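You operate a simulated robot arm through the tools that you are given. There is no shell and no other tool.

You are at the controls of a simulated robot arm. One attempt, no reset.

Task
Pin the green corner of the pale pine frame, with the white knob at its wood.
Fine: turn that corner under the arm; one flush pin; swing the arm clear again; leave the other frame.

It is judged by the outcome, as a careful person would: the job done as asked, and still so three seconds after it is handed in. It fails if anything else is knocked over, pushed out of place, dropped, spilled or broken.

Robot
A 7-joint arm with a two-finger parallel gripper, fixed in place. Base frame: the origin is at the foot of the arm, x ahead of it, y to its left, z up. Lengths are in mm, angles in degrees, forces in N, time in s.
Its first joint turns from -132.0 to 132.0 degrees. Payload 3.91 kg.
The tool frame sits at the grasp point between the pads (the TCP): z along the fingers, y along the line on which they close. The tips reach 30 mm beyond it. The gripper opens to 110 mm. The fingers are 20 mm wide and 10 mm thick; the gripper's body (48 by 112 mm) begins 55 mm behind the TCP.
Orientation is that of the tool frame in the base frame, as a unit quaternion [w, x, y, z]. With the fingers straight down and closing along the base's y, the tool's x points along the base's -x, its y along +y and its z along -z.

Tools
- The arm moves only by the tool drive_tool. Its argument "motion" is a list of rows, each a list of 3 entries, a list of its own where there are three numbers: the shift along the tool's x, y, z in units of 30 mm (1.0 is 30 mm), then the turn, a rotation vector about the tool's x, y, z in units of 8 degrees (1.0 is 8 degrees), then the opening in per cent of the stroke, from 0 (shut) to 100 (fully open). In form: [[[dx, dy, dz], [wx, wy, wz], fingers], ...]. A call has 1 to 20 rows; each row shifts and turns the commanded pose from where the row before left it, along the tool's axes as they then stand. A call with a number of a shift or a turn outside -1 to 1 is refused whole. Each row takes 0.2 s and may step no farther than 50 mm and 8.6 degrees from the row before; otherwise, or with a gripper value out of range, the whole call is refused. A pose out of reach is approached as far as the arm can. The call stops where the force on the tool passes 40 N (or 10 N more than at its start, if that is more) or the arm is blocked; 0.2 s more then pass. The fingers move at their own pace (about 108 mm/s each) and stop on an object; they squeeze with about 42 N. The grip force told is the motor's: it shows also when the fingers shut on nothing. Time passes only in rows, and 0.2 s behind the last, so rows that do not move let the fingers close. It gives the time, the measured TCP pose, the force on the tool (base axes), the opening and the grip force at its end, in the units of the frame above (readings bear some noise), with the torque about the TCP (base axes, N m) and any sound that the robot's microphone picked up.
- Cameras (640 x 400 px; columns grow to the right, rows downward): "scene" is fixed at [408.3, 635.5, 1768.9]; the picture's right is [0.23, 0.97, 0.00], its down [0.91, -0.21, -0.36] and it looks along [-0.35, 0.08, -0.93] (base axes); focal length 308 px, centre (320, 200). "wrist" rides on the gripper at [72, 17, -103] in the tool frame; the picture's right is [-0.23, 0.97, 0.00], its down [-0.76, -0.18, -0.62] and it looks along [-0.61, -0.14, 0.78] (tool axes); focal length 222 px, centre (320, 200).
- camera(camera): a new picture of that camera. It takes no simulated time.
- measure_at(camera, pixels): for up to 12 pixels [column, row] of the newest picture of that camera ("zoom" is the newest enlarged one), the place [x, y, z] in the base frame of the surface seen there, good to about 3 mm, but the place of the scene camera against the robot may be out by one fixed shift of up to 25 mm in any direction. It takes no simulated time.
- enlarge(camera, box): a new picture of the part [left, top, right, bottom] of that camera's present view, enlarged. It takes no simulated time.
- finish_job(): hands the job in; it is judged then, once.

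Open the gripper and draw the arm clear of the work before you hand the job in, unless the task says otherwise.

The tools are called after ">>>" as a command line: name --argument value ..., lists and objects as JSON in quotes. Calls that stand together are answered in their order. drive_tool: Moves the arm, as the interface text tells. Its arguments: {"type":"object","properties":{"motion":{"type":"array","items":{"type":"array"}}},"required":["motion"]} The other tools are called the same way: camera (camera) takes a picture; measure_at (camera, pixels) gives the place of the surface under pixels of a picture; enlarge (camera, box) takes an enlarged picture of a part of a camera's view; finish_job () hands the job in.

At the start:

```text
clock: 0.0
position: [88.9, 523.4, 1408.2]
tool_rot: [0.0, 0.001, 1.0, -0.001]
force: [0.5, 0.1, 0.6]
ft_torque: [0.01, -0.03, 0.01]
width: 110.0
gripper_force: 0.0
```

scene: 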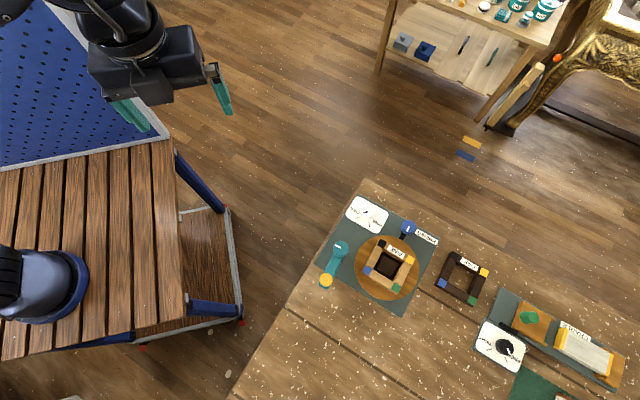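
wrist: 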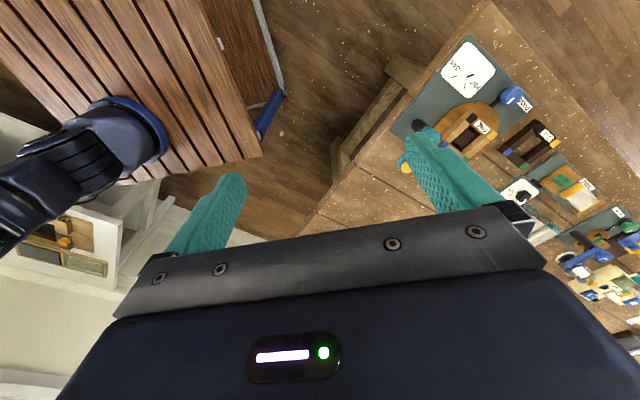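

I begin with a closer look at the work area: the pale frame sits on a round turntable about scene (390,265), with a blue knob at (408,228) and a teal arm with yellow end at (330,265).

>>> enlarge --camera "scene" --box '[300, 180, 460, 330]'

>>> enlarge --camera "scene" --box '[420, 230, 640, 400]'

>>> enlarge --camera "wrist" --box '[380, 0, 640, 180]'

```text
2.67 times, centred on (380, 255) of scene
```

zoom: 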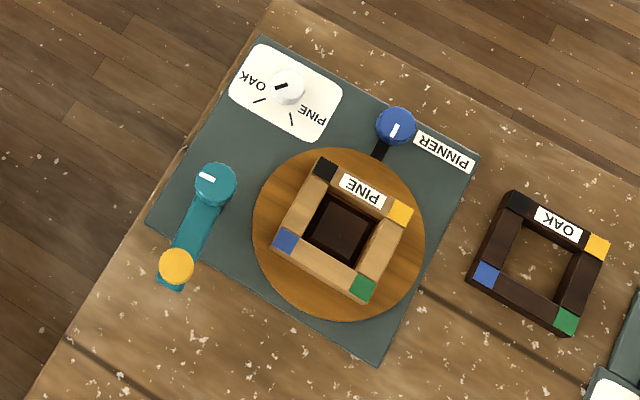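

```text
2.35 times, centred on (530, 315) of scene
```

zoom: 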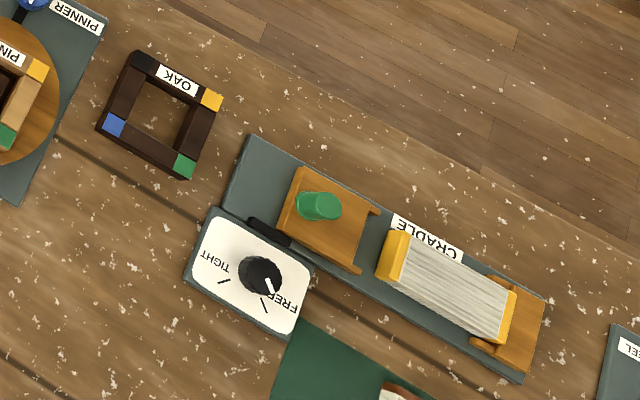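

```text
2.22 times, centred on (510, 90) of wrist
```

zoom: 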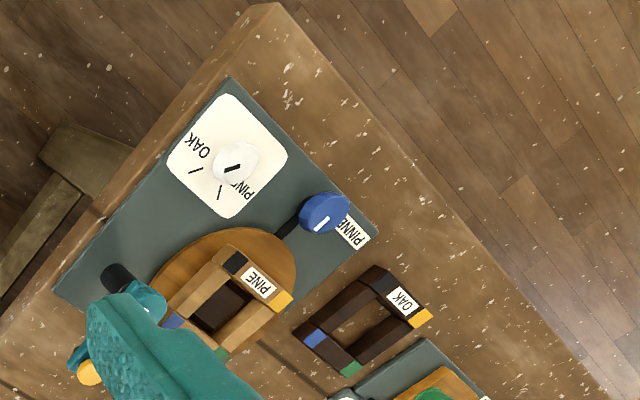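

The knob's pointer looks to be at OAK now (zoom (281,85)). I measure places of the machine's parts in the scene picture.

>>> measure_at --camera "scene" --pixels '[[367, 213], [408, 228], [341, 247], [326, 281], [390, 264], [381, 244], [410, 259], [396, 288], [367, 270], [427, 290], [340, 300], [375, 256]]'

>>> enlarge --camera "scene" --box '[310, 190, 390, 240]'

>>> enlarge --camera "scene" --box '[310, 235, 370, 295]'

>>> enlarge --camera "scene" --box '[350, 215, 450, 305]'

```text
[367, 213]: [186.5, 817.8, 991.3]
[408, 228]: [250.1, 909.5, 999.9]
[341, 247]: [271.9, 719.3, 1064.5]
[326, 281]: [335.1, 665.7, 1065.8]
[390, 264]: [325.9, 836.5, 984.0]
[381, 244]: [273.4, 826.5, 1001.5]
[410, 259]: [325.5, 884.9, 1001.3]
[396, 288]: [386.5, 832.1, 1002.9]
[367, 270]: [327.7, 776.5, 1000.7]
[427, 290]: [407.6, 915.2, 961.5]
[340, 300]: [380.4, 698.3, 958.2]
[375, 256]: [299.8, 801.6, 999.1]
```

```text
8.00 times, centred on (350, 215) of scene
```

zoom: 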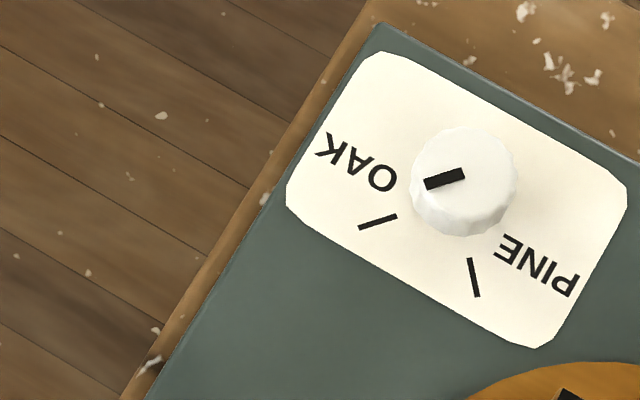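

```text
6.67 times, centred on (340, 265) of scene
```

zoom: 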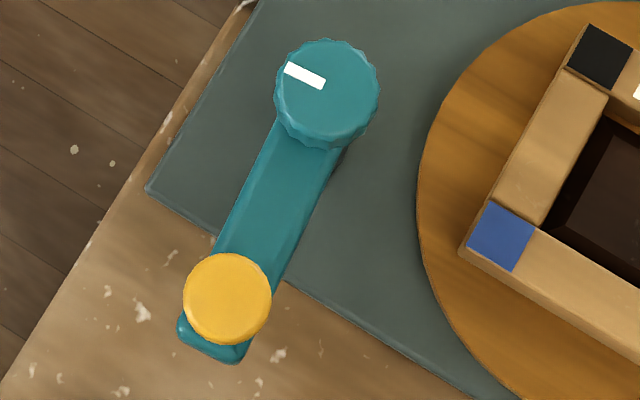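

```text
4.44 times, centred on (400, 260) of scene
```

zoom: 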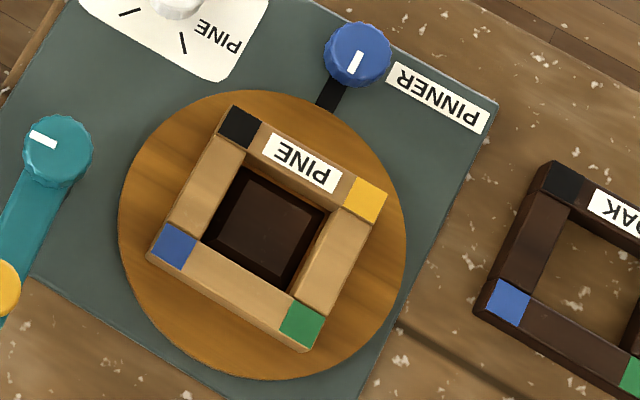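

The teal arm pivots at about scene (341,247) with its yellow button at (326,281); I bring the gripper over the bench, still high up, for a closer wrist view.

>>> drive_tool --motion '[[[-0.7, 0.9, 0.3], [0, 0, 0], 100], [[-0.7, 0.9, 0.3], [0, 0, 0], 100], [[-0.7, 0.9, 0.3], [0, 0, 0], 100], [[-0.7, 0.9, 0.3], [0, 0, 0], 100], [[-0.7, 0.9, 0.3], [0, 0, 0], 100], [[-0.7, 0.9, 0.3], [0, 0, 0], 100], [[-0.7, 0.9, 0.3], [0, 0, 0], 100], [[-0.7, 0.9, 0.3], [0, 0, 0], 100]]'

>>> camera --camera "wrist"

>>> camera --camera "scene"

```text
clock: 1.8
position: [258.2, 739.4, 1336.8]
tool_rot: [0.0, -0.001, 1.0, 0.001]
force: [0.4, -0.3, 0.0]
ft_torque: [0.02, -0.02, -0.01]
width: 110.1
gripper_force: 0.1
```

```text
taken
```

wrist: 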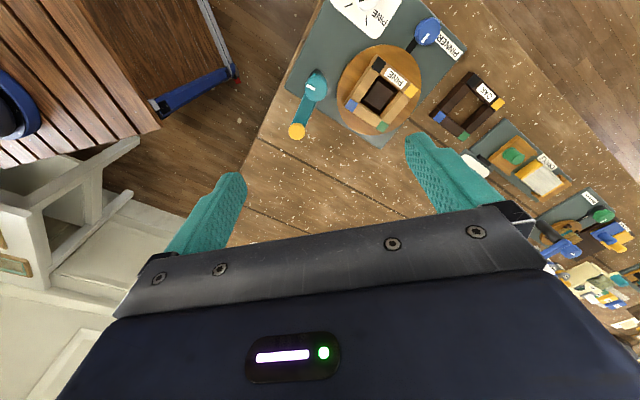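

```text
taken
```

scene: 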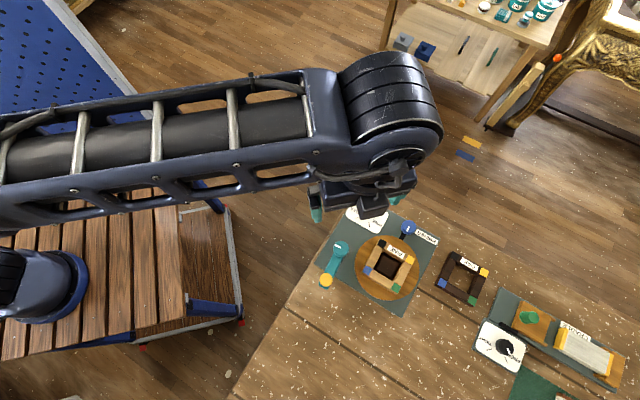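

The wrist view shows the whole pinner in its top half: knob plate (365,10), blue knob (427,32), turntable (380,90), teal arm (307,100). I enlarge and measure there.

>>> enlarge --camera "wrist" --box '[270, 0, 480, 140]'

>>> measure_at --camera "wrist" --pixels '[[427, 32], [317, 85], [297, 131], [380, 95], [380, 64], [412, 90], [383, 127], [352, 106], [345, 130], [295, 80], [460, 55], [365, 12]]'

```text
2.86 times, centred on (375, 70) of wrist
```

zoom: 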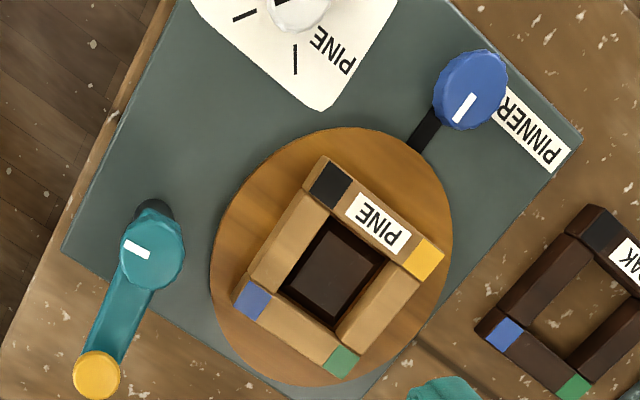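

```text
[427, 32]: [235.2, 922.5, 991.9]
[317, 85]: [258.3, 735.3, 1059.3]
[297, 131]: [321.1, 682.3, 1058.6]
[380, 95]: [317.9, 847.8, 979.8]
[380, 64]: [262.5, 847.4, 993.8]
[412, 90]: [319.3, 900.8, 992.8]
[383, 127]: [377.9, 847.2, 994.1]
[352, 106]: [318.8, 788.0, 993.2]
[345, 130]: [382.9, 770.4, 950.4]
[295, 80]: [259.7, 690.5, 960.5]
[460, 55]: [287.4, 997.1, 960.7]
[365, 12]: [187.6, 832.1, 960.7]
```

All parts measure well from the wrist: pivot knob (258,735,1059), yellow button (321,682,1059), turntable centre about (320,846), blue knob (235,922,992). I go closer, above the white knob, staying above the teal arm's height.

>>> drive_tool --motion '[[[0.35, 0.43, 0.89], [0, 0, 0], 100], [[0.35, 0.43, 0.89], [0, 0, 0], 100], [[0.35, 0.43, 0.89], [0, 0, 0], 100], [[0.35, 0.43, 0.89], [0, 0, 0], 100], [[0.35, 0.43, 0.89], [0, 0, 0], 100], [[0.35, 0.43, 0.89], [0, 0, 0], 100], [[0.35, 0.43, 0.89], [0, 0, 0], 100]]'

>>> camera --camera "wrist"

```text
clock: 3.4
position: [180.7, 831.4, 1146.8]
tool_rot: [0.0, -0.001, 1.0, 0.0]
force: [0.2, -0.5, -0.4]
ft_torque: [0.01, 0.03, 0.0]
width: 110.0
gripper_force: 0.1
```

```text
taken
```

wrist: 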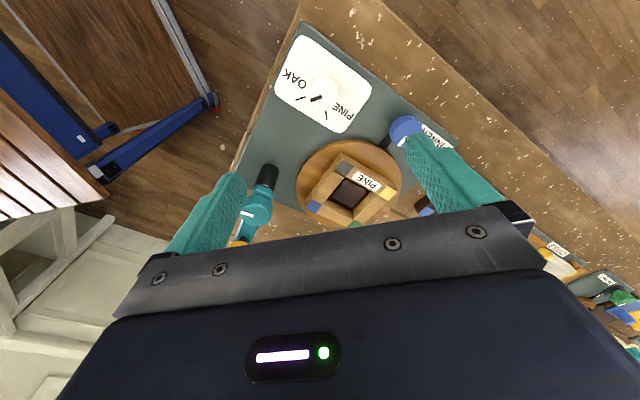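

The white knob is at wrist (322,92) with its pointer toward the OAK tick. I enlarge it and measure the knob top, ticks and heights.

>>> enlarge --camera "wrist" --box '[270, 40, 390, 140]'

>>> enlarge --camera "wrist" --box '[230, 110, 450, 250]'

>>> measure_at --camera "wrist" --pixels '[[326, 88], [316, 98], [322, 92], [300, 98], [326, 114], [307, 96], [324, 109], [404, 128], [268, 172], [256, 205], [265, 185], [350, 145]]'

```text
4.00 times, centred on (330, 90) of wrist
```

zoom: 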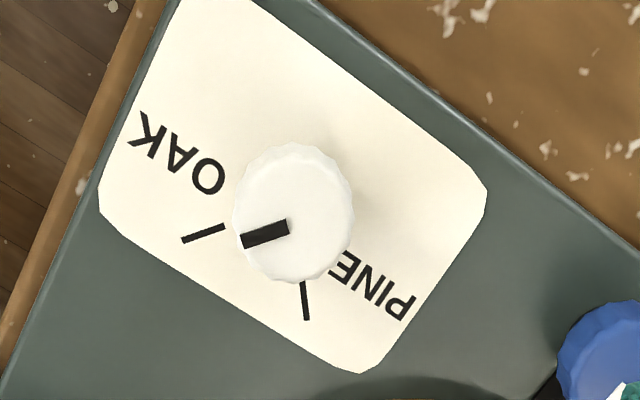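

```text
2.86 times, centred on (340, 180) of wrist
```

zoom: 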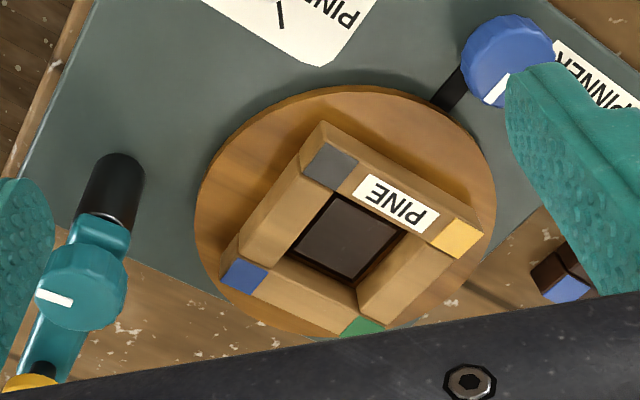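

```text
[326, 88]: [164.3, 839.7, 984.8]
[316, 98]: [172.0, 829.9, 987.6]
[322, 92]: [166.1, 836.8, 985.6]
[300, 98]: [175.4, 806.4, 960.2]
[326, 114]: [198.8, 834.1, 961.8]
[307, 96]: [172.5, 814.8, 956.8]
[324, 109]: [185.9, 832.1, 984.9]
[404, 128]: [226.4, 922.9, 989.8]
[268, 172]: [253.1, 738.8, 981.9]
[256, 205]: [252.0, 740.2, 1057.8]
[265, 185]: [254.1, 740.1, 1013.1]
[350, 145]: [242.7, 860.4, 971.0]
```

I measure the knob's rim and pointer ends in an enlarged view to find its centre and diameter.

>>> enlarge --camera "wrist" --box '[290, 60, 354, 120]'

>>> measure_at --camera "zoom" --pixels '[[320, 200]]'

```text
6.67 times, centred on (322, 90) of wrist
```

zoom: 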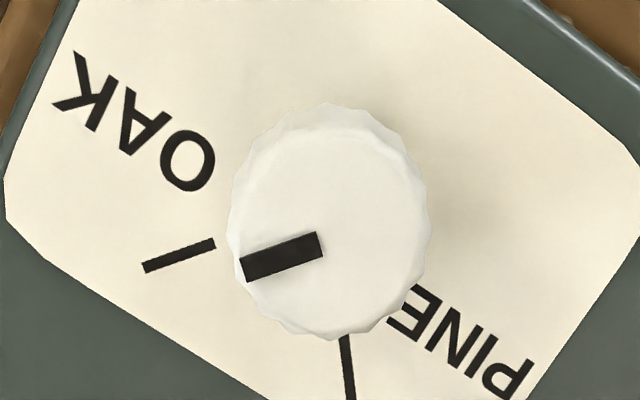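

```text
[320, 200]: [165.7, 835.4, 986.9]
```

Measuring rim, pointer ends and tick ends in this zoom.

>>> measure_at --camera "zoom" --pixels '[[245, 225], [412, 232], [328, 140], [330, 322], [328, 232], [246, 268], [318, 244], [148, 267], [212, 243], [345, 345], [351, 392], [328, 112]]'

```text
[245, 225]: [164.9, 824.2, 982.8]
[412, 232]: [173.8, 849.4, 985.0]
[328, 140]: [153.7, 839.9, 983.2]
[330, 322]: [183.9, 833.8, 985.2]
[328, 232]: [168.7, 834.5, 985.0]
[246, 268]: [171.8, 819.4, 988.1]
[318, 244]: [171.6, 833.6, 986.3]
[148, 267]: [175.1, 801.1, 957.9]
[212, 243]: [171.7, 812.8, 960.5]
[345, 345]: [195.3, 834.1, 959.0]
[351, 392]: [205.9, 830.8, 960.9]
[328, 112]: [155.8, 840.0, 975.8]
```

Knob centre is about (169,836), radius ~16, top z 985, base z 960; the pointer must turn roughly 80° counter-clockwise (seen from above) to PINE. I centre over it, pre-turn the wrist 40° clockwise and half-close the fingers, then check.

>>> drive_tool --motion '[[[0.38, 0.15, 0.5], [0, 0, 0], 55], [[0, 0, 0.5], [0, 0, 1], 55], [[0, 0, 0.5], [0, 0, 1], 55], [[0, 0, 0.5], [0, 0, 1], 55], [[0, 0, 0], [0, 0, 1], 55], [[0, 0, 0], [0, 0, 1], 55], [[0, 0, 0], [0, 0, 0], 55]]'

>>> camera --camera "wrist"

>>> camera --camera "scene"

```text
clock: 5.0
position: [172.1, 833.3, 1088.4]
tool_rot: [0.0, 0.342, 0.94, 0.0]
force: [0.2, 1.0, -0.2]
ft_torque: [0.01, -0.01, -0.03]
width: 60.4
gripper_force: 0.0
```

```text
taken
```

wrist: 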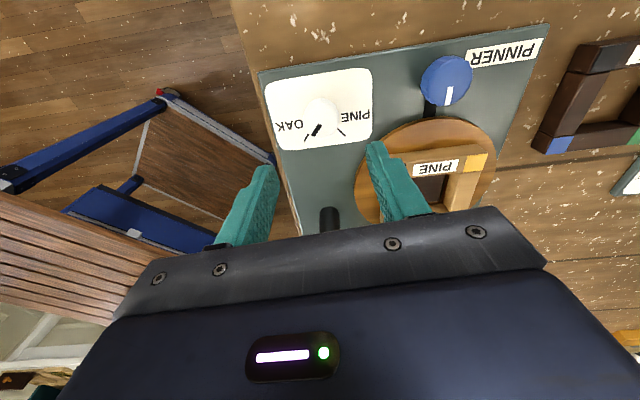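

```text
taken
```

scene: 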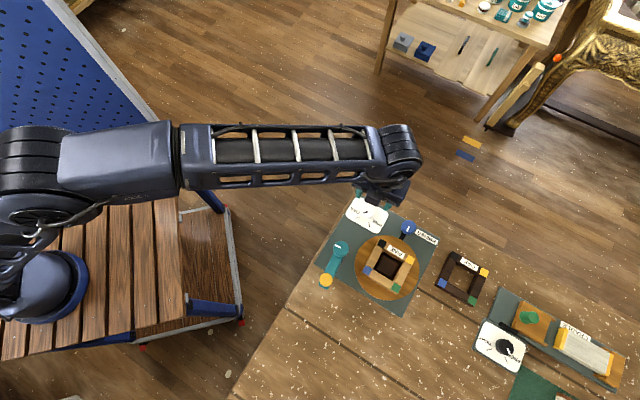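

The wrist is now turned 40° clockwise. I re-measure the knob in this view to line up precisely.

>>> enlarge --camera "wrist" --box '[272, 70, 372, 150]'

>>> measure_at --camera "wrist" --pixels '[[308, 115], [337, 115], [322, 103], [322, 132], [322, 118], [446, 72], [330, 215], [285, 125], [345, 132], [340, 128], [306, 113], [446, 60]]'

```text
5.00 times, centred on (322, 110) of wrist
```

zoom: 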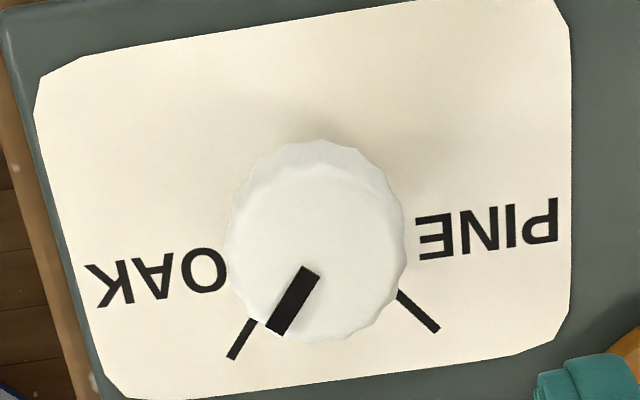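

```text
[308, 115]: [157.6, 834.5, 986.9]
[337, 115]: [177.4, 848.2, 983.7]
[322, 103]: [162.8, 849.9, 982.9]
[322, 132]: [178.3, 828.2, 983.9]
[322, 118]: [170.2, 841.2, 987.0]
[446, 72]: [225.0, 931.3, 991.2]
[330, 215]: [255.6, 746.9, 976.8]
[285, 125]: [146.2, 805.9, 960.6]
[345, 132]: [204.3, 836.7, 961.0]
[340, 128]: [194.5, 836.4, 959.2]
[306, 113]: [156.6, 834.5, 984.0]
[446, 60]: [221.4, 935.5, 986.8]
```

The knob's top centre sits at (321,120) while the tool axis meets that plane at about (320,124.5), so I correct +4 mm along tool x and descend to z≈994, then close on the knob.

>>> drive_tool --motion '[[[0.137, 0.043, 0.8], [0, 0, 0], 55], [[0, 0, 0.8], [0, 0, 0], 55], [[0, 0, 0.8], [0, 0, 0], 55], [[0, 0, 0.75], [0, 0, 0], 55], [[0, 0, 0], [0, 0, 0], 55]]'

>>> camera --camera "wrist"

```text
clock: 6.2
position: [170.7, 841.7, 995.6]
tool_rot: [0.0, 0.342, 0.94, 0.0]
force: [0.3, -0.1, 0.0]
ft_torque: [0.02, 0.01, 0.01]
width: 60.8
gripper_force: 0.2
```

```text
taken
```

wrist: 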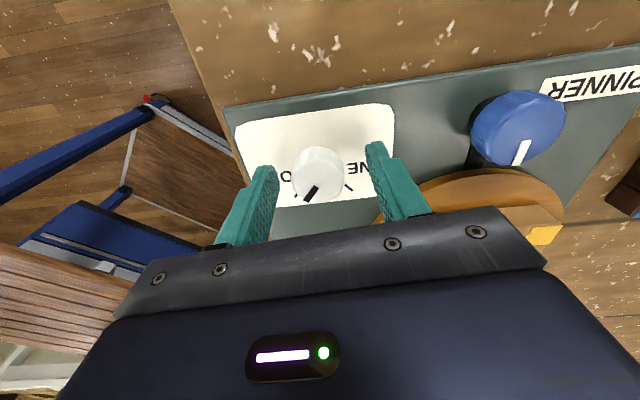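

The knob is between the fingers at about (318,175); I check alignment in a zoom before closing.

>>> enlarge --camera "wrist" --box '[240, 120, 400, 220]'

```text
4.00 times, centred on (320, 170) of wrist
```

zoom: 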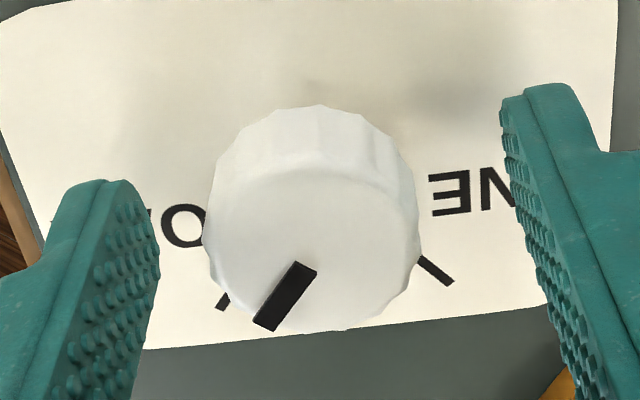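

Knob top centre at wrist (319,181) matches the tool axis (320,180). I close the fingers on it.

>>> drive_tool --motion '[[[0, 0, 0], [0, 0, 0], 0], [[0, 0, 0], [0, 0, 0], 0], [[0, 0, 0], [0, 0, 0], 0]]'

```text
clock: 7.0
position: [169.4, 839.6, 995.4]
tool_rot: [0.0, 0.341, 0.94, -0.001]
force: [-13.0, -34.3, -0.1]
ft_torque: [-1.21, -0.33, -0.13]
width: 32.8
gripper_force: 45.1
```

Grip holds at 32.8 mm, but there is a sideways force of about 37 N, so I relieve it by shifting about 1 mm along −tool y.

>>> drive_tool --motion '[[[-0.01, -0.03, 0], [0, 0, 0], 0], [[0, 0, 0], [0, 0, 0], 0]]'

```text
clock: 7.6
position: [170.2, 838.0, 994.3]
tool_rot: [0.0, 0.341, 0.94, 0.001]
force: [-13.2, -13.1, -1.0]
ft_torque: [-0.23, 0.15, 0.0]
width: 32.6
gripper_force: 44.5
```

Force has halved; one more small shift of the same kind.

>>> drive_tool --motion '[[[0, -0.027, 0], [0, 0, 0], 0], [[0, 0, 0], [0, 0, 0], 0]]'

```text
clock: 8.2
position: [167.7, 838.5, 994.7]
tool_rot: [0.0, 0.342, 0.94, 0.002]
force: [-11.7, 13.8, -1.3]
ft_torque: [0.75, 0.38, 0.07]
width: 32.9
gripper_force: 45.2
```

Force is now about 18 N, mostly along tool x; I begin turning counter-clockwise in small steps, checking the reaction.

>>> drive_tool --motion '[[[0.01, 0, 0], [0, 0, -0.5], 0], [[0, 0, 0], [0, 0, -0.5], 0], [[0, 0, 0], [0, 0, -0.5], 0]]'

>>> camera --camera "wrist"

```text
clock: 9.0
position: [167.9, 838.9, 995.3]
tool_rot: [0.001, 0.241, 0.971, 0.001]
force: [-5.6, 21.3, 8.8]
ft_torque: [0.49, 0.47, 0.06]
width: 32.7
gripper_force: 45.1
```

```text
taken
```

wrist: 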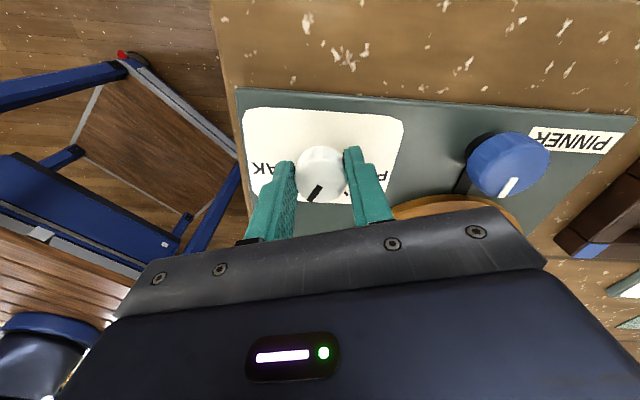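

The knob turns with the fingers (pointer keeps its angle to the pads). I relieve the side force slightly and go on turning.

>>> drive_tool --motion '[[[0.015, 0.015, 0], [0, 0, -0.5], 0], [[0, 0, 0], [0, 0, -1], 0], [[0, 0, 0], [0, 0, -1], 0], [[0, 0, 0], [0, 0, -1], 0]]'

```text
clock: 10.0
position: [168.2, 835.2, 994.5]
tool_rot: [0.0, -0.001, 1.0, 0.0]
force: [-8.8, -15.7, 13.5]
ft_torque: [-0.27, -0.33, -0.08]
width: 32.9
gripper_force: 45.1
```

Turned 40° so far; I ease the side force and turn another 32°, leaving the last bit for a visual check.

>>> drive_tool --motion '[[[0.01, -0.015, -0.01], [0, 0, -1], 0], [[0, 0, 0], [0, 0, -1], 0], [[0, 0, 0], [0, 0, -1], 0], [[0, 0, 0], [0, 0, -1], 0]]'

>>> enlarge --camera "wrist" --box '[240, 120, 400, 220]'

>>> enlarge --camera "scene" --box '[310, 190, 430, 265]'

```text
clock: 10.8
position: [167.5, 834.2, 994.2]
tool_rot: [0.0, -0.185, 0.983, -0.002]
force: [0.0, -17.6, 10.8]
ft_torque: [-0.5, 0.38, -0.04]
width: 32.6
gripper_force: 45.1
stopped in row 3: the force on the tool passed its limit at 41 N (the readings are from after the stop); the commanded pose is now the measured one
```

```text
4.00 times, centred on (320, 170) of wrist
```

zoom: 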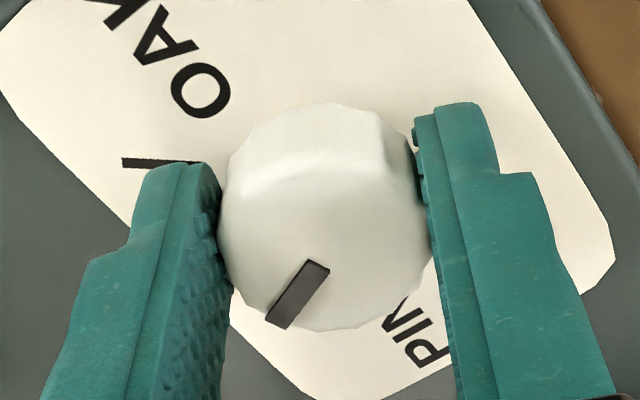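

```text
5.33 times, centred on (370, 228) of scene
```

zoom: 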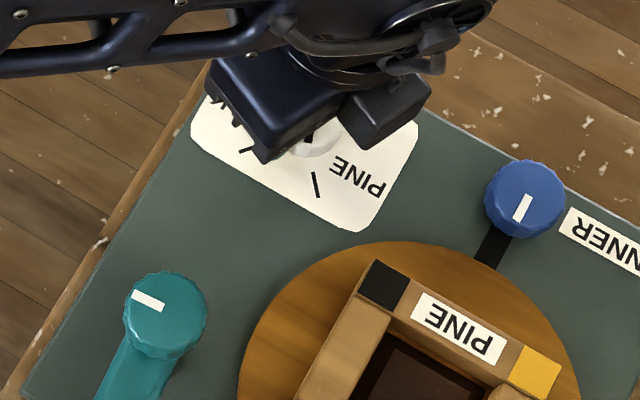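

Stopped at 61° turned by side force, not by the knob's own torque (only −0.04 N m). I ease off again and continue in small steps.

>>> drive_tool --motion '[[[0.008, -0.025, -0.015], [0, 0, 0], 0], [[0, 0, 0], [0, 0, -0.6], 0]]'

```text
clock: 11.4
position: [169.7, 835.2, 994.8]
tool_rot: [0.0, -0.227, 0.974, -0.001]
force: [0.3, -20.9, 1.5]
ft_torque: [0.8, -0.75, -0.05]
width: 33.1
gripper_force: 45.2
```

Easing the remaining −y force and continuing.

>>> drive_tool --motion '[[[0.012, -0.03, 0], [0, 0, 0], 0], [[0, 0, 0], [0, 0, -0.6], 0]]'

```text
clock: 12.0
position: [167.2, 834.3, 995.1]
tool_rot: [-0.001, -0.267, 0.964, -0.002]
force: [-1.7, -9.1, -2.9]
ft_torque: [0.92, -0.65, -0.01]
width: 32.8
gripper_force: 44.9
```

Now 71° turned with little force; I turn another ~9° and look.

>>> drive_tool --motion '[[[0.003, -0.01, 0], [0, 0, -0.55], 0], [[0, 0, 0], [0, 0, -0.55], 0], [[0, 0, 0], [0, 0, 0], 0]]'

>>> enlarge --camera "wrist" --box '[240, 120, 400, 220]'

>>> enlarge --camera "scene" --box '[335, 195, 399, 235]'

```text
clock: 12.8
position: [168.8, 834.0, 995.5]
tool_rot: [0.0, -0.34, 0.941, -0.001]
force: [-5.3, -12.2, 1.7]
ft_torque: [0.21, -0.03, -0.04]
width: 32.4
gripper_force: 45.1
```

```text
4.00 times, centred on (320, 170) of wrist
```

zoom: 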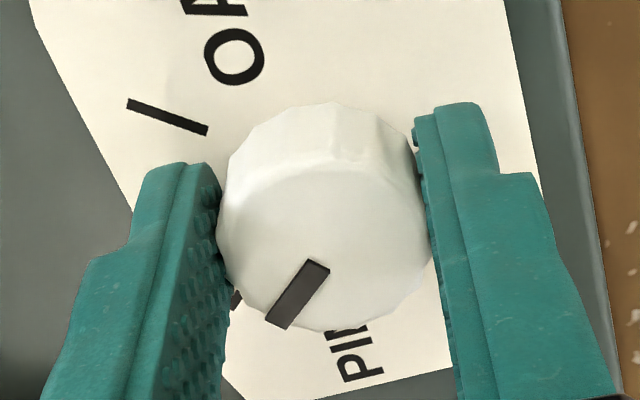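

```text
10.00 times, centred on (367, 215) of scene
```

zoom: 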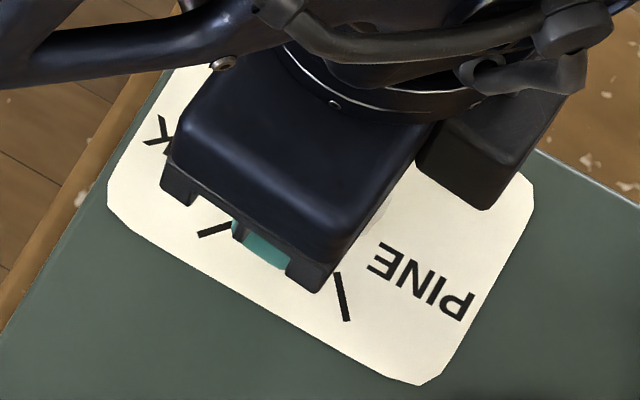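

The PINE tick peeks out at zoom (237,300) with the same relation to the pointer that the OAK tick had at the start, so I open the fingers and lift off to check.

>>> drive_tool --motion '[[[0, 0, 0], [0, 0, 0], 55], [[0, 0, 0], [0, 0, 0], 55], [[0, 0, -0.8], [0, 0, 0], 55], [[0, 0, -1], [0, 0, 0], 55], [[0, 0, -1], [0, 0, 0], 55], [[0, 0, -1], [0, 0, 0], 55], [[0, 0, -1], [0, 0, 0], 55]]'

>>> camera --camera "wrist"

>>> enlarge --camera "wrist" --box '[280, 40, 360, 110]'

```text
clock: 14.4
position: [167.7, 833.5, 1138.5]
tool_rot: [-0.001, -0.34, 0.941, -0.002]
force: [-1.3, 0.4, -1.0]
ft_torque: [0.02, -0.01, 0.04]
width: 60.3
gripper_force: 0.1
```

```text
taken
```

wrist: 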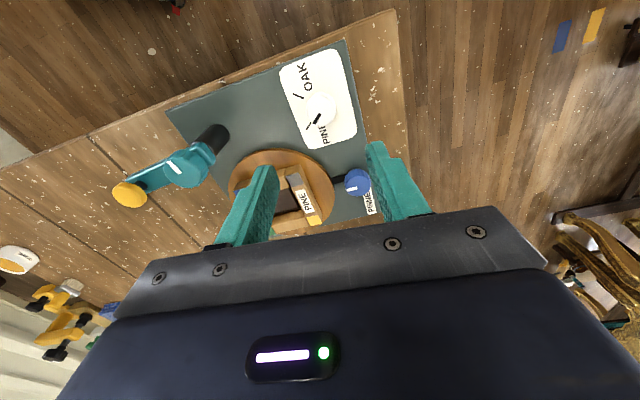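

```text
5.71 times, centred on (320, 75) of wrist
```

zoom: 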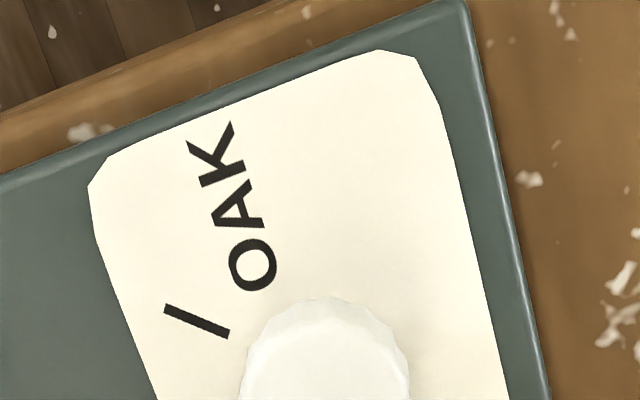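

The fingers came off cleanly. I zoom on the knob at (320,112) to see the pointer against the PINE tick.

>>> enlarge --camera "wrist" --box '[285, 90, 365, 140]'

>>> enlarge --camera "scene" --box '[335, 195, 399, 235]'

```text
8.00 times, centred on (325, 115) of wrist
```

zoom: 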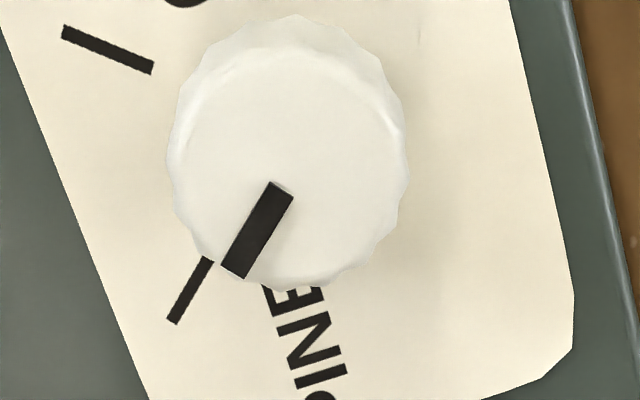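

```text
10.00 times, centred on (367, 215) of scene
```

zoom: 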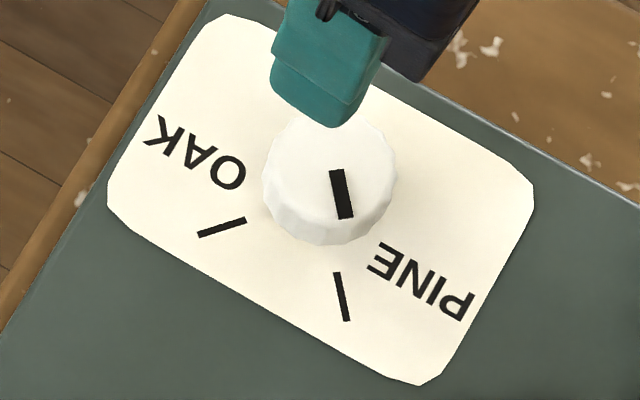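

The pointer is parallel to and aligned with the PINE tick in both views (scene pointer (336,170)–(346,217), tick (335,272)–(347,321)). Now I look at the teal arm and the blue knob's link in this view.

>>> enlarge --camera "wrist" --box '[100, 100, 260, 220]'

>>> measure_at --camera "wrist" --pixels '[[212, 138], [187, 168], [195, 160], [130, 195], [150, 178], [357, 180], [340, 180], [322, 195], [282, 160], [235, 185], [175, 160], [140, 190]]'

>>> enlarge --camera "wrist" --box '[230, 130, 390, 230]'

```text
3.33 times, centred on (180, 160) of wrist
```

zoom: 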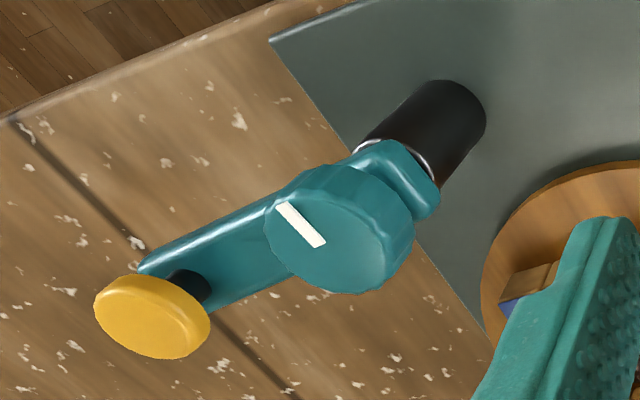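

```text
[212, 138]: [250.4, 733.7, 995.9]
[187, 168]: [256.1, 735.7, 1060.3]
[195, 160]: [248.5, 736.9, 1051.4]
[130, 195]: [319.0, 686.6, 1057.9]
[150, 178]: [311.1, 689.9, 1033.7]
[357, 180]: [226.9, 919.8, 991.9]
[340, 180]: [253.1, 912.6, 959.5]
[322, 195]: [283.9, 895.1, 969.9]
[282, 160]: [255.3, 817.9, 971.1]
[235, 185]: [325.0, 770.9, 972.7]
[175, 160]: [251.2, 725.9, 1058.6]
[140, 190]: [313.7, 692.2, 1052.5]
```

```text
4.00 times, centred on (310, 180) of wrist
```

zoom: 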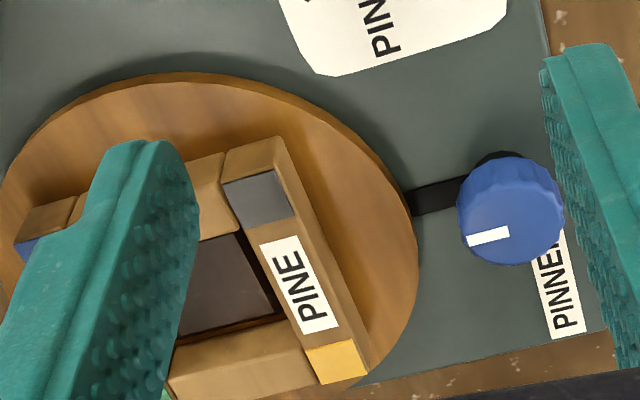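

The blue corner presently sits just where the swung arm's button should land (pivot + 83 mm, about 80° swing → (319,791)), so the green corner needs a 90° clockwise turn of the table. I move above the blue knob to grip it.

>>> drive_tool --motion '[[[-0.865, 0.24, 0], [0, 0, 0], 45], [[-0.865, 0.24, 0.3], [0, 0, 0], 45], [[-0.865, 0.24, 0.5], [0, 0, 0], 45], [[-0.865, 0.24, 0.5], [0, 0, 0], 45], [[0, 0, 0], [0, 0, 0], 45]]'

>>> camera --camera "wrist"

>>> enlarge --camera "wrist" --box '[260, 80, 380, 155]'

```text
clock: 15.6
position: [230.6, 921.2, 1100.3]
tool_rot: [0.0, -0.34, 0.94, -0.001]
force: [0.5, 0.9, 0.2]
ft_torque: [0.0, 0.03, -0.02]
width: 49.5
gripper_force: 0.1
```

```text
taken
```

wrist: 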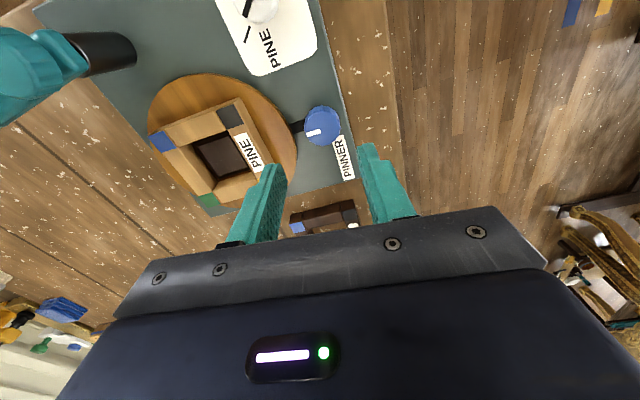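

```text
5.33 times, centred on (320, 118) of wrist
```

zoom: 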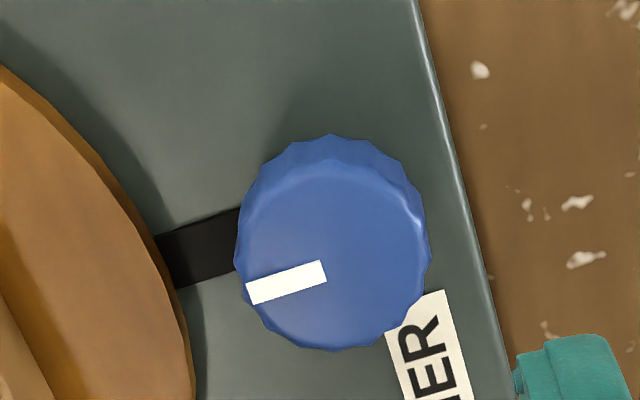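

Blue knob top centre is at wrist (322,129) against the tool axis at (320,123), so I shift −5.4 mm in tool x, +2.3 mm in tool y, and go down to about z 1003 with the fingers at 50 mm.

>>> drive_tool --motion '[[[-0.18, 0.077, 0.6], [0, 0, 0], 45], [[0, 0, 0.9], [0, 0, 0], 45], [[0, 0, 0.9], [0, 0, 0], 45], [[0, 0, 0.8], [0, 0, 0], 45], [[0, 0, 0], [0, 0, 0], 45]]'

>>> enlarge --camera "wrist" --box '[240, 120, 400, 220]'

>>> camera --camera "wrist"

```text
clock: 16.8
position: [229.7, 927.4, 1002.3]
tool_rot: [0.0, -0.34, 0.941, -0.002]
force: [-0.3, -0.5, -0.8]
ft_torque: [-0.02, -0.02, 0.01]
width: 49.6
gripper_force: 0.1
```

```text
4.00 times, centred on (320, 170) of wrist
```

zoom: 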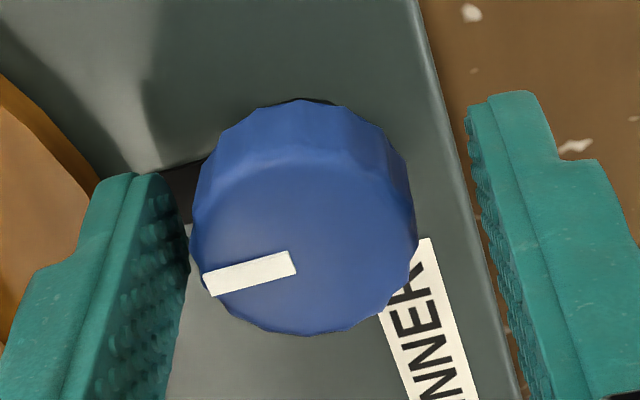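

```text
taken
```

wrist: 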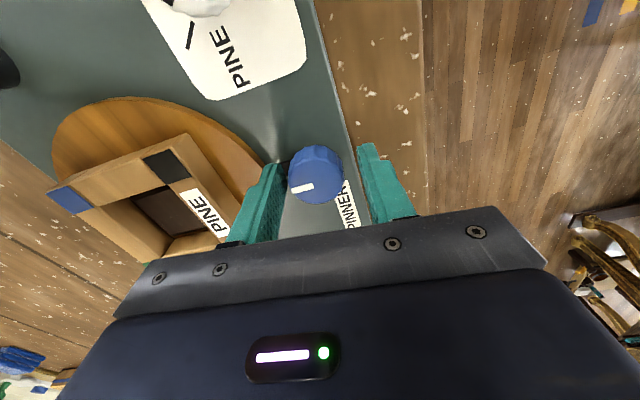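

The knob sits about 2.5 mm to the left finger's side (knob centre zoom (304,243), gaps 12 vs 53 px), so I shift −2.5 mm in tool y and close.

>>> drive_tool --motion '[[[0, -0.085, 0.05], [0, 0, 0], 45], [[0, 0, 0], [0, 0, 0], 45], [[0, 0, 0], [0, 0, 0], 0], [[0, 0, 0], [0, 0, 0], 0], [[0, 0, 0], [0, 0, 0], 0]]'

```text
clock: 18.0
position: [232.8, 925.1, 1000.6]
tool_rot: [-0.001, -0.34, 0.941, -0.002]
force: [6.3, -14.7, -1.3]
ft_torque: [-0.51, 0.24, -0.09]
width: 35.3
gripper_force: 44.7
```

Gripped at 35.3 mm with 16 N side force; I ease it and turn the knob clockwise by a few degrees to see how the table answers.

>>> drive_tool --motion '[[[0, -0.025, 0], [0, 0, 0], 0], [[0, 0, 0], [0, 0, 0.5], 0], [[0, 0, 0], [0, 0, 0.5], 0], [[0, 0, 0], [0, 0, 0.5], 0]]'

>>> camera --camera "wrist"

>>> enlarge --camera "scene" --box '[300, 180, 460, 330]'

```text
clock: 19.0
position: [233.1, 925.6, 1002.6]
tool_rot: [-0.001, -0.241, 0.97, -0.002]
force: [-7.7, -3.7, -13.8]
ft_torque: [0.04, 0.46, 0.02]
width: 35.6
gripper_force: 45.5
```

```text
taken
```

wrist: 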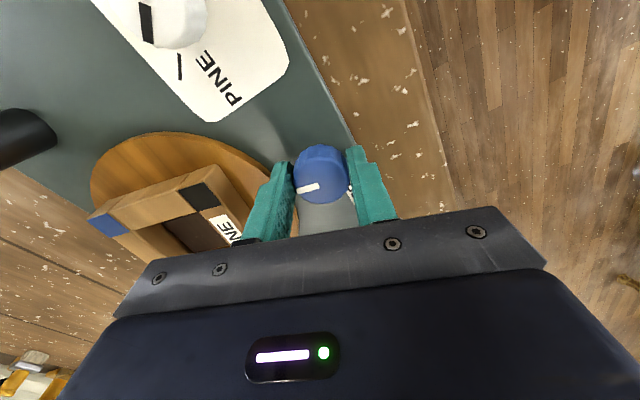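

```text
2.67 times, centred on (380, 255) of scene
```

zoom: 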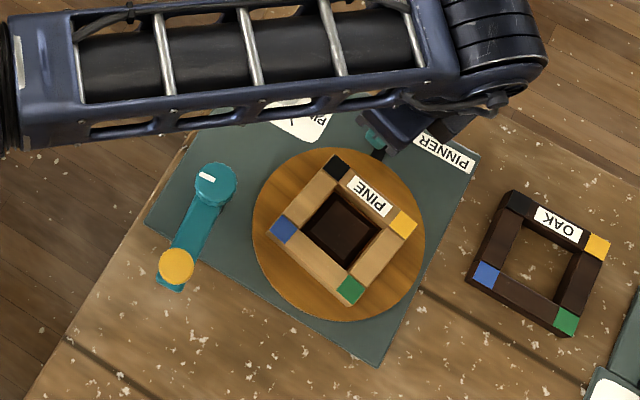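

The table follows the knob about 1:1 clockwise (black–green line turned ~11.5° for 12°). I continue clockwise in moderate steps, watching the side force.

>>> drive_tool --motion '[[[0.012, 0, 0.01], [0, 0, 0.7], 0], [[0, 0, 0], [0, 0, 0.7], 0], [[0, 0, 0], [0, 0, 0.7], 0]]'

```text
clock: 19.8
position: [233.1, 926.5, 1001.4]
tool_rot: [0.0, -0.095, 0.995, -0.002]
force: [-17.4, 34.5, -10.9]
ft_torque: [0.77, 1.19, 0.18]
width: 35.3
gripper_force: 45.1
```

Side force grew to 38 N toward +y; I let the tool give 1.5 mm that way before continuing.

>>> drive_tool --motion '[[[0.012, 0.045, 0.01], [0, 0, 0], 0], [[0, 0, 0], [0, 0, 0], 0]]'

```text
clock: 20.4
position: [232.3, 927.4, 1001.6]
tool_rot: [-0.001, -0.096, 0.995, -0.002]
force: [-21.3, 14.8, -8.7]
ft_torque: [0.3, 0.37, 0.06]
width: 35.5
gripper_force: 44.8
```

Still about 26 N toward (−x,+y); I ease a little more and turn on.

>>> drive_tool --motion '[[[0.025, 0.02, 0.01], [0, 0, 0], 0], [[0, 0, 0], [0, 0, 0.6], 0], [[0, 0, 0], [0, 0, 0.6], 0]]'

```text
clock: 21.2
position: [233.5, 927.8, 1001.1]
tool_rot: [-0.001, -0.012, 1.0, -0.001]
force: [-17.6, 18.2, 2.6]
ft_torque: [0.51, 1.39, 0.07]
width: 35.8
gripper_force: 44.9
```

Same pattern; I keep easing along with the turn.

>>> drive_tool --motion '[[[0.02, 0.022, 0], [0, 0, 0], 0], [[0.003, 0.003, 0], [0, 0, 0.6], 0], [[0.003, 0.003, 0], [0, 0, 0.6], 0]]'

```text
clock: 22.0
position: [231.5, 927.4, 1001.3]
tool_rot: [0.0, 0.072, 0.997, -0.001]
force: [-3.9, 10.7, 16.7]
ft_torque: [-0.02, 0.02, 0.05]
width: 35.6
gripper_force: 45.6
```

Forces are low now; on with the turn (48° done, about 42° to go).

>>> drive_tool --motion '[[[0.003, 0.008, -0.01], [0, 0, 0.7], 0], [[0, 0.003, 0], [0, 0, 0.7], 0], [[0, 0.003, 0], [0, 0, 0.7], 0]]'

```text
clock: 22.8
position: [234.3, 929.2, 1001.2]
tool_rot: [0.0, 0.218, 0.976, 0.0]
force: [11.0, 31.3, 18.3]
ft_torque: [1.01, -0.59, 0.1]
width: 35.4
gripper_force: 44.5
```

65° done; side force is 33 N along tool y, so I ease 1 mm that way and slightly up.

>>> drive_tool --motion '[[[0, 0.035, -0.015], [0, 0, 0], 0], [[0, 0, 0], [0, 0, 0.5], 0], [[0, 0, 0], [0, 0, 0.5], 0]]'

>>> enlarge --camera "scene" --box '[300, 180, 460, 330]'

```text
clock: 23.6
position: [234.1, 929.1, 1001.2]
tool_rot: [0.001, 0.285, 0.958, -0.001]
force: [15.1, 23.1, 15.5]
ft_torque: [0.1, -1.24, 0.15]
width: 35.1
gripper_force: 45.2
```

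```text
2.67 times, centred on (380, 255) of scene
```

zoom: 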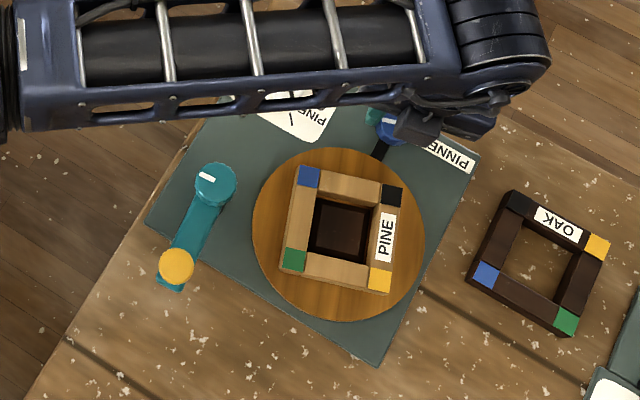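

Green is at zoom (293,259), heading for (285,241); about 16° remain. I ease along tool y and turn on.

>>> drive_tool --motion '[[[0, 0.035, -0.015], [0, 0, 0], 0], [[0, 0, 0], [0, 0, 0.5], 0], [[0, 0, 0], [0, 0, 0.5], 0]]'

```text
clock: 24.4
position: [233.3, 930.7, 1001.4]
tool_rot: [0.0, 0.351, 0.936, -0.002]
force: [10.1, 10.6, 1.9]
ft_torque: [0.51, 0.08, 0.05]
width: 35.8
gripper_force: 44.9
```

81° done; I turn the remaining 9° and then check the frame.

>>> drive_tool --motion '[[[0, 0.01, 0], [0, 0, 0.55], 0], [[0, 0.005, 0], [0, 0, 0.55], 0], [[0, 0, 0], [0, 0, 0], 0]]'

>>> enlarge --camera "scene" --box '[300, 180, 460, 330]'

>>> camera --camera "scene"

>>> measure_at --camera "scene" --pixels '[[381, 244], [410, 259], [396, 288], [367, 270]]'

```text
clock: 25.2
position: [234.3, 930.1, 1001.0]
tool_rot: [0.001, 0.422, 0.907, -0.003]
force: [10.6, 8.1, -5.1]
ft_torque: [0.66, -0.11, -0.05]
width: 35.5
gripper_force: 44.8
```

```text
2.67 times, centred on (380, 255) of scene
```

zoom: 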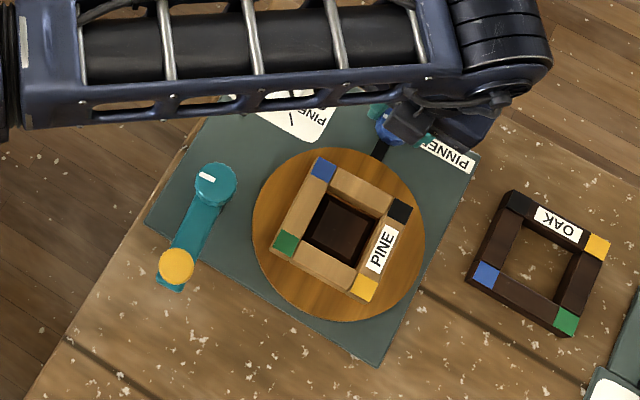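

```text
taken
```

scene: 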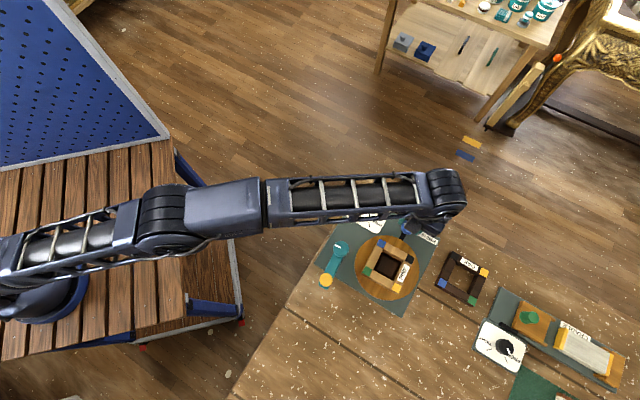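

```text
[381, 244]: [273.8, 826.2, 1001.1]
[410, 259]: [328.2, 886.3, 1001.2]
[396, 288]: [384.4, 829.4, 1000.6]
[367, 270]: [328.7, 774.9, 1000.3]
```

The frame now stands ~1.5° short of the former orientation (green zoom (285,244) vs (285,241)); I add 1.6° clockwise.

>>> drive_tool --motion '[[[0, 0.01, 0.005], [0, 0, 0.2], 0], [[0, 0, 0], [0, 0, 0], 0], [[0, 0, 0], [0, 0, 0], 0]]'

>>> enlarge --camera "scene" --box '[350, 215, 450, 305]'

```text
clock: 26.0
position: [235.1, 930.6, 1001.7]
tool_rot: [0.0, 0.434, 0.901, -0.001]
force: [14.5, -7.0, -6.8]
ft_torque: [-0.28, -0.37, 0.0]
width: 35.4
gripper_force: 44.1
```

```text
4.44 times, centred on (400, 260) of scene
```

zoom: 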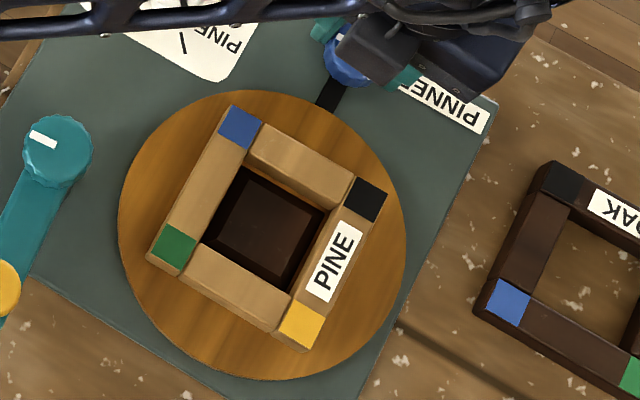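

All four corners now match the former orientation (green at zoom (174,247), where blue was at (174,246)). I release the blue knob, lift, and move over the teal pivot knob.

>>> drive_tool --motion '[[[0, 0, 0], [0, 0, 0], 45], [[0, 0, 0], [0, 0, 0], 45], [[0, 0, -0.9], [0, 0, 0], 45], [[0, 0, -1], [0, 0, 0], 45], [[0, 0, -1], [0, 0, 0], 45], [[0, 0, -1], [0, 0, 0], 45], [[0, 0, -1], [0, 0, 0], 45], [[-0.784, -0.491, 0], [0, 0, 0], 45], [[-0.784, -0.491, 0], [0, 0, 0], 45], [[-0.784, -0.491, 0], [0, 0, 0], 45], [[-0.784, -0.491, 0], [0, 0, 0], 45], [[-0.784, -0.491, 0], [0, 0, 0], 45], [[-0.784, -0.491, 0], [0, 0, 0], 45], [[-0.784, -0.491, 0], [0, 0, 0], 45], [[0, 0, 0], [0, 0, -0.7], 45], [[0, 0, 0], [0, 0, -0.7], 45], [[0, 0, 0], [0, 0, 0], 45]]'

>>> camera --camera "wrist"

>>> enlarge --camera "scene" --box '[300, 180, 460, 330]'

```text
clock: 29.6
position: [252.7, 724.6, 1134.7]
tool_rot: [0.001, 0.344, 0.939, -0.002]
force: [0.1, 0.6, 0.0]
ft_torque: [-0.02, 0.02, -0.02]
width: 49.4
gripper_force: 0.0
out of reach, approached as far as the arm can: row 6, 7
```

```text
taken
```

wrist: 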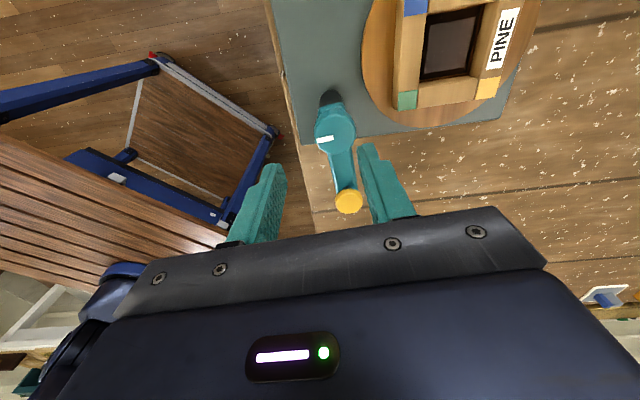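

```text
2.67 times, centred on (380, 255) of scene
```

zoom: 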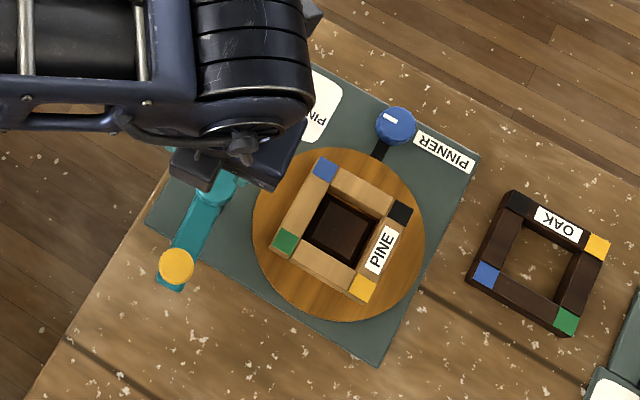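

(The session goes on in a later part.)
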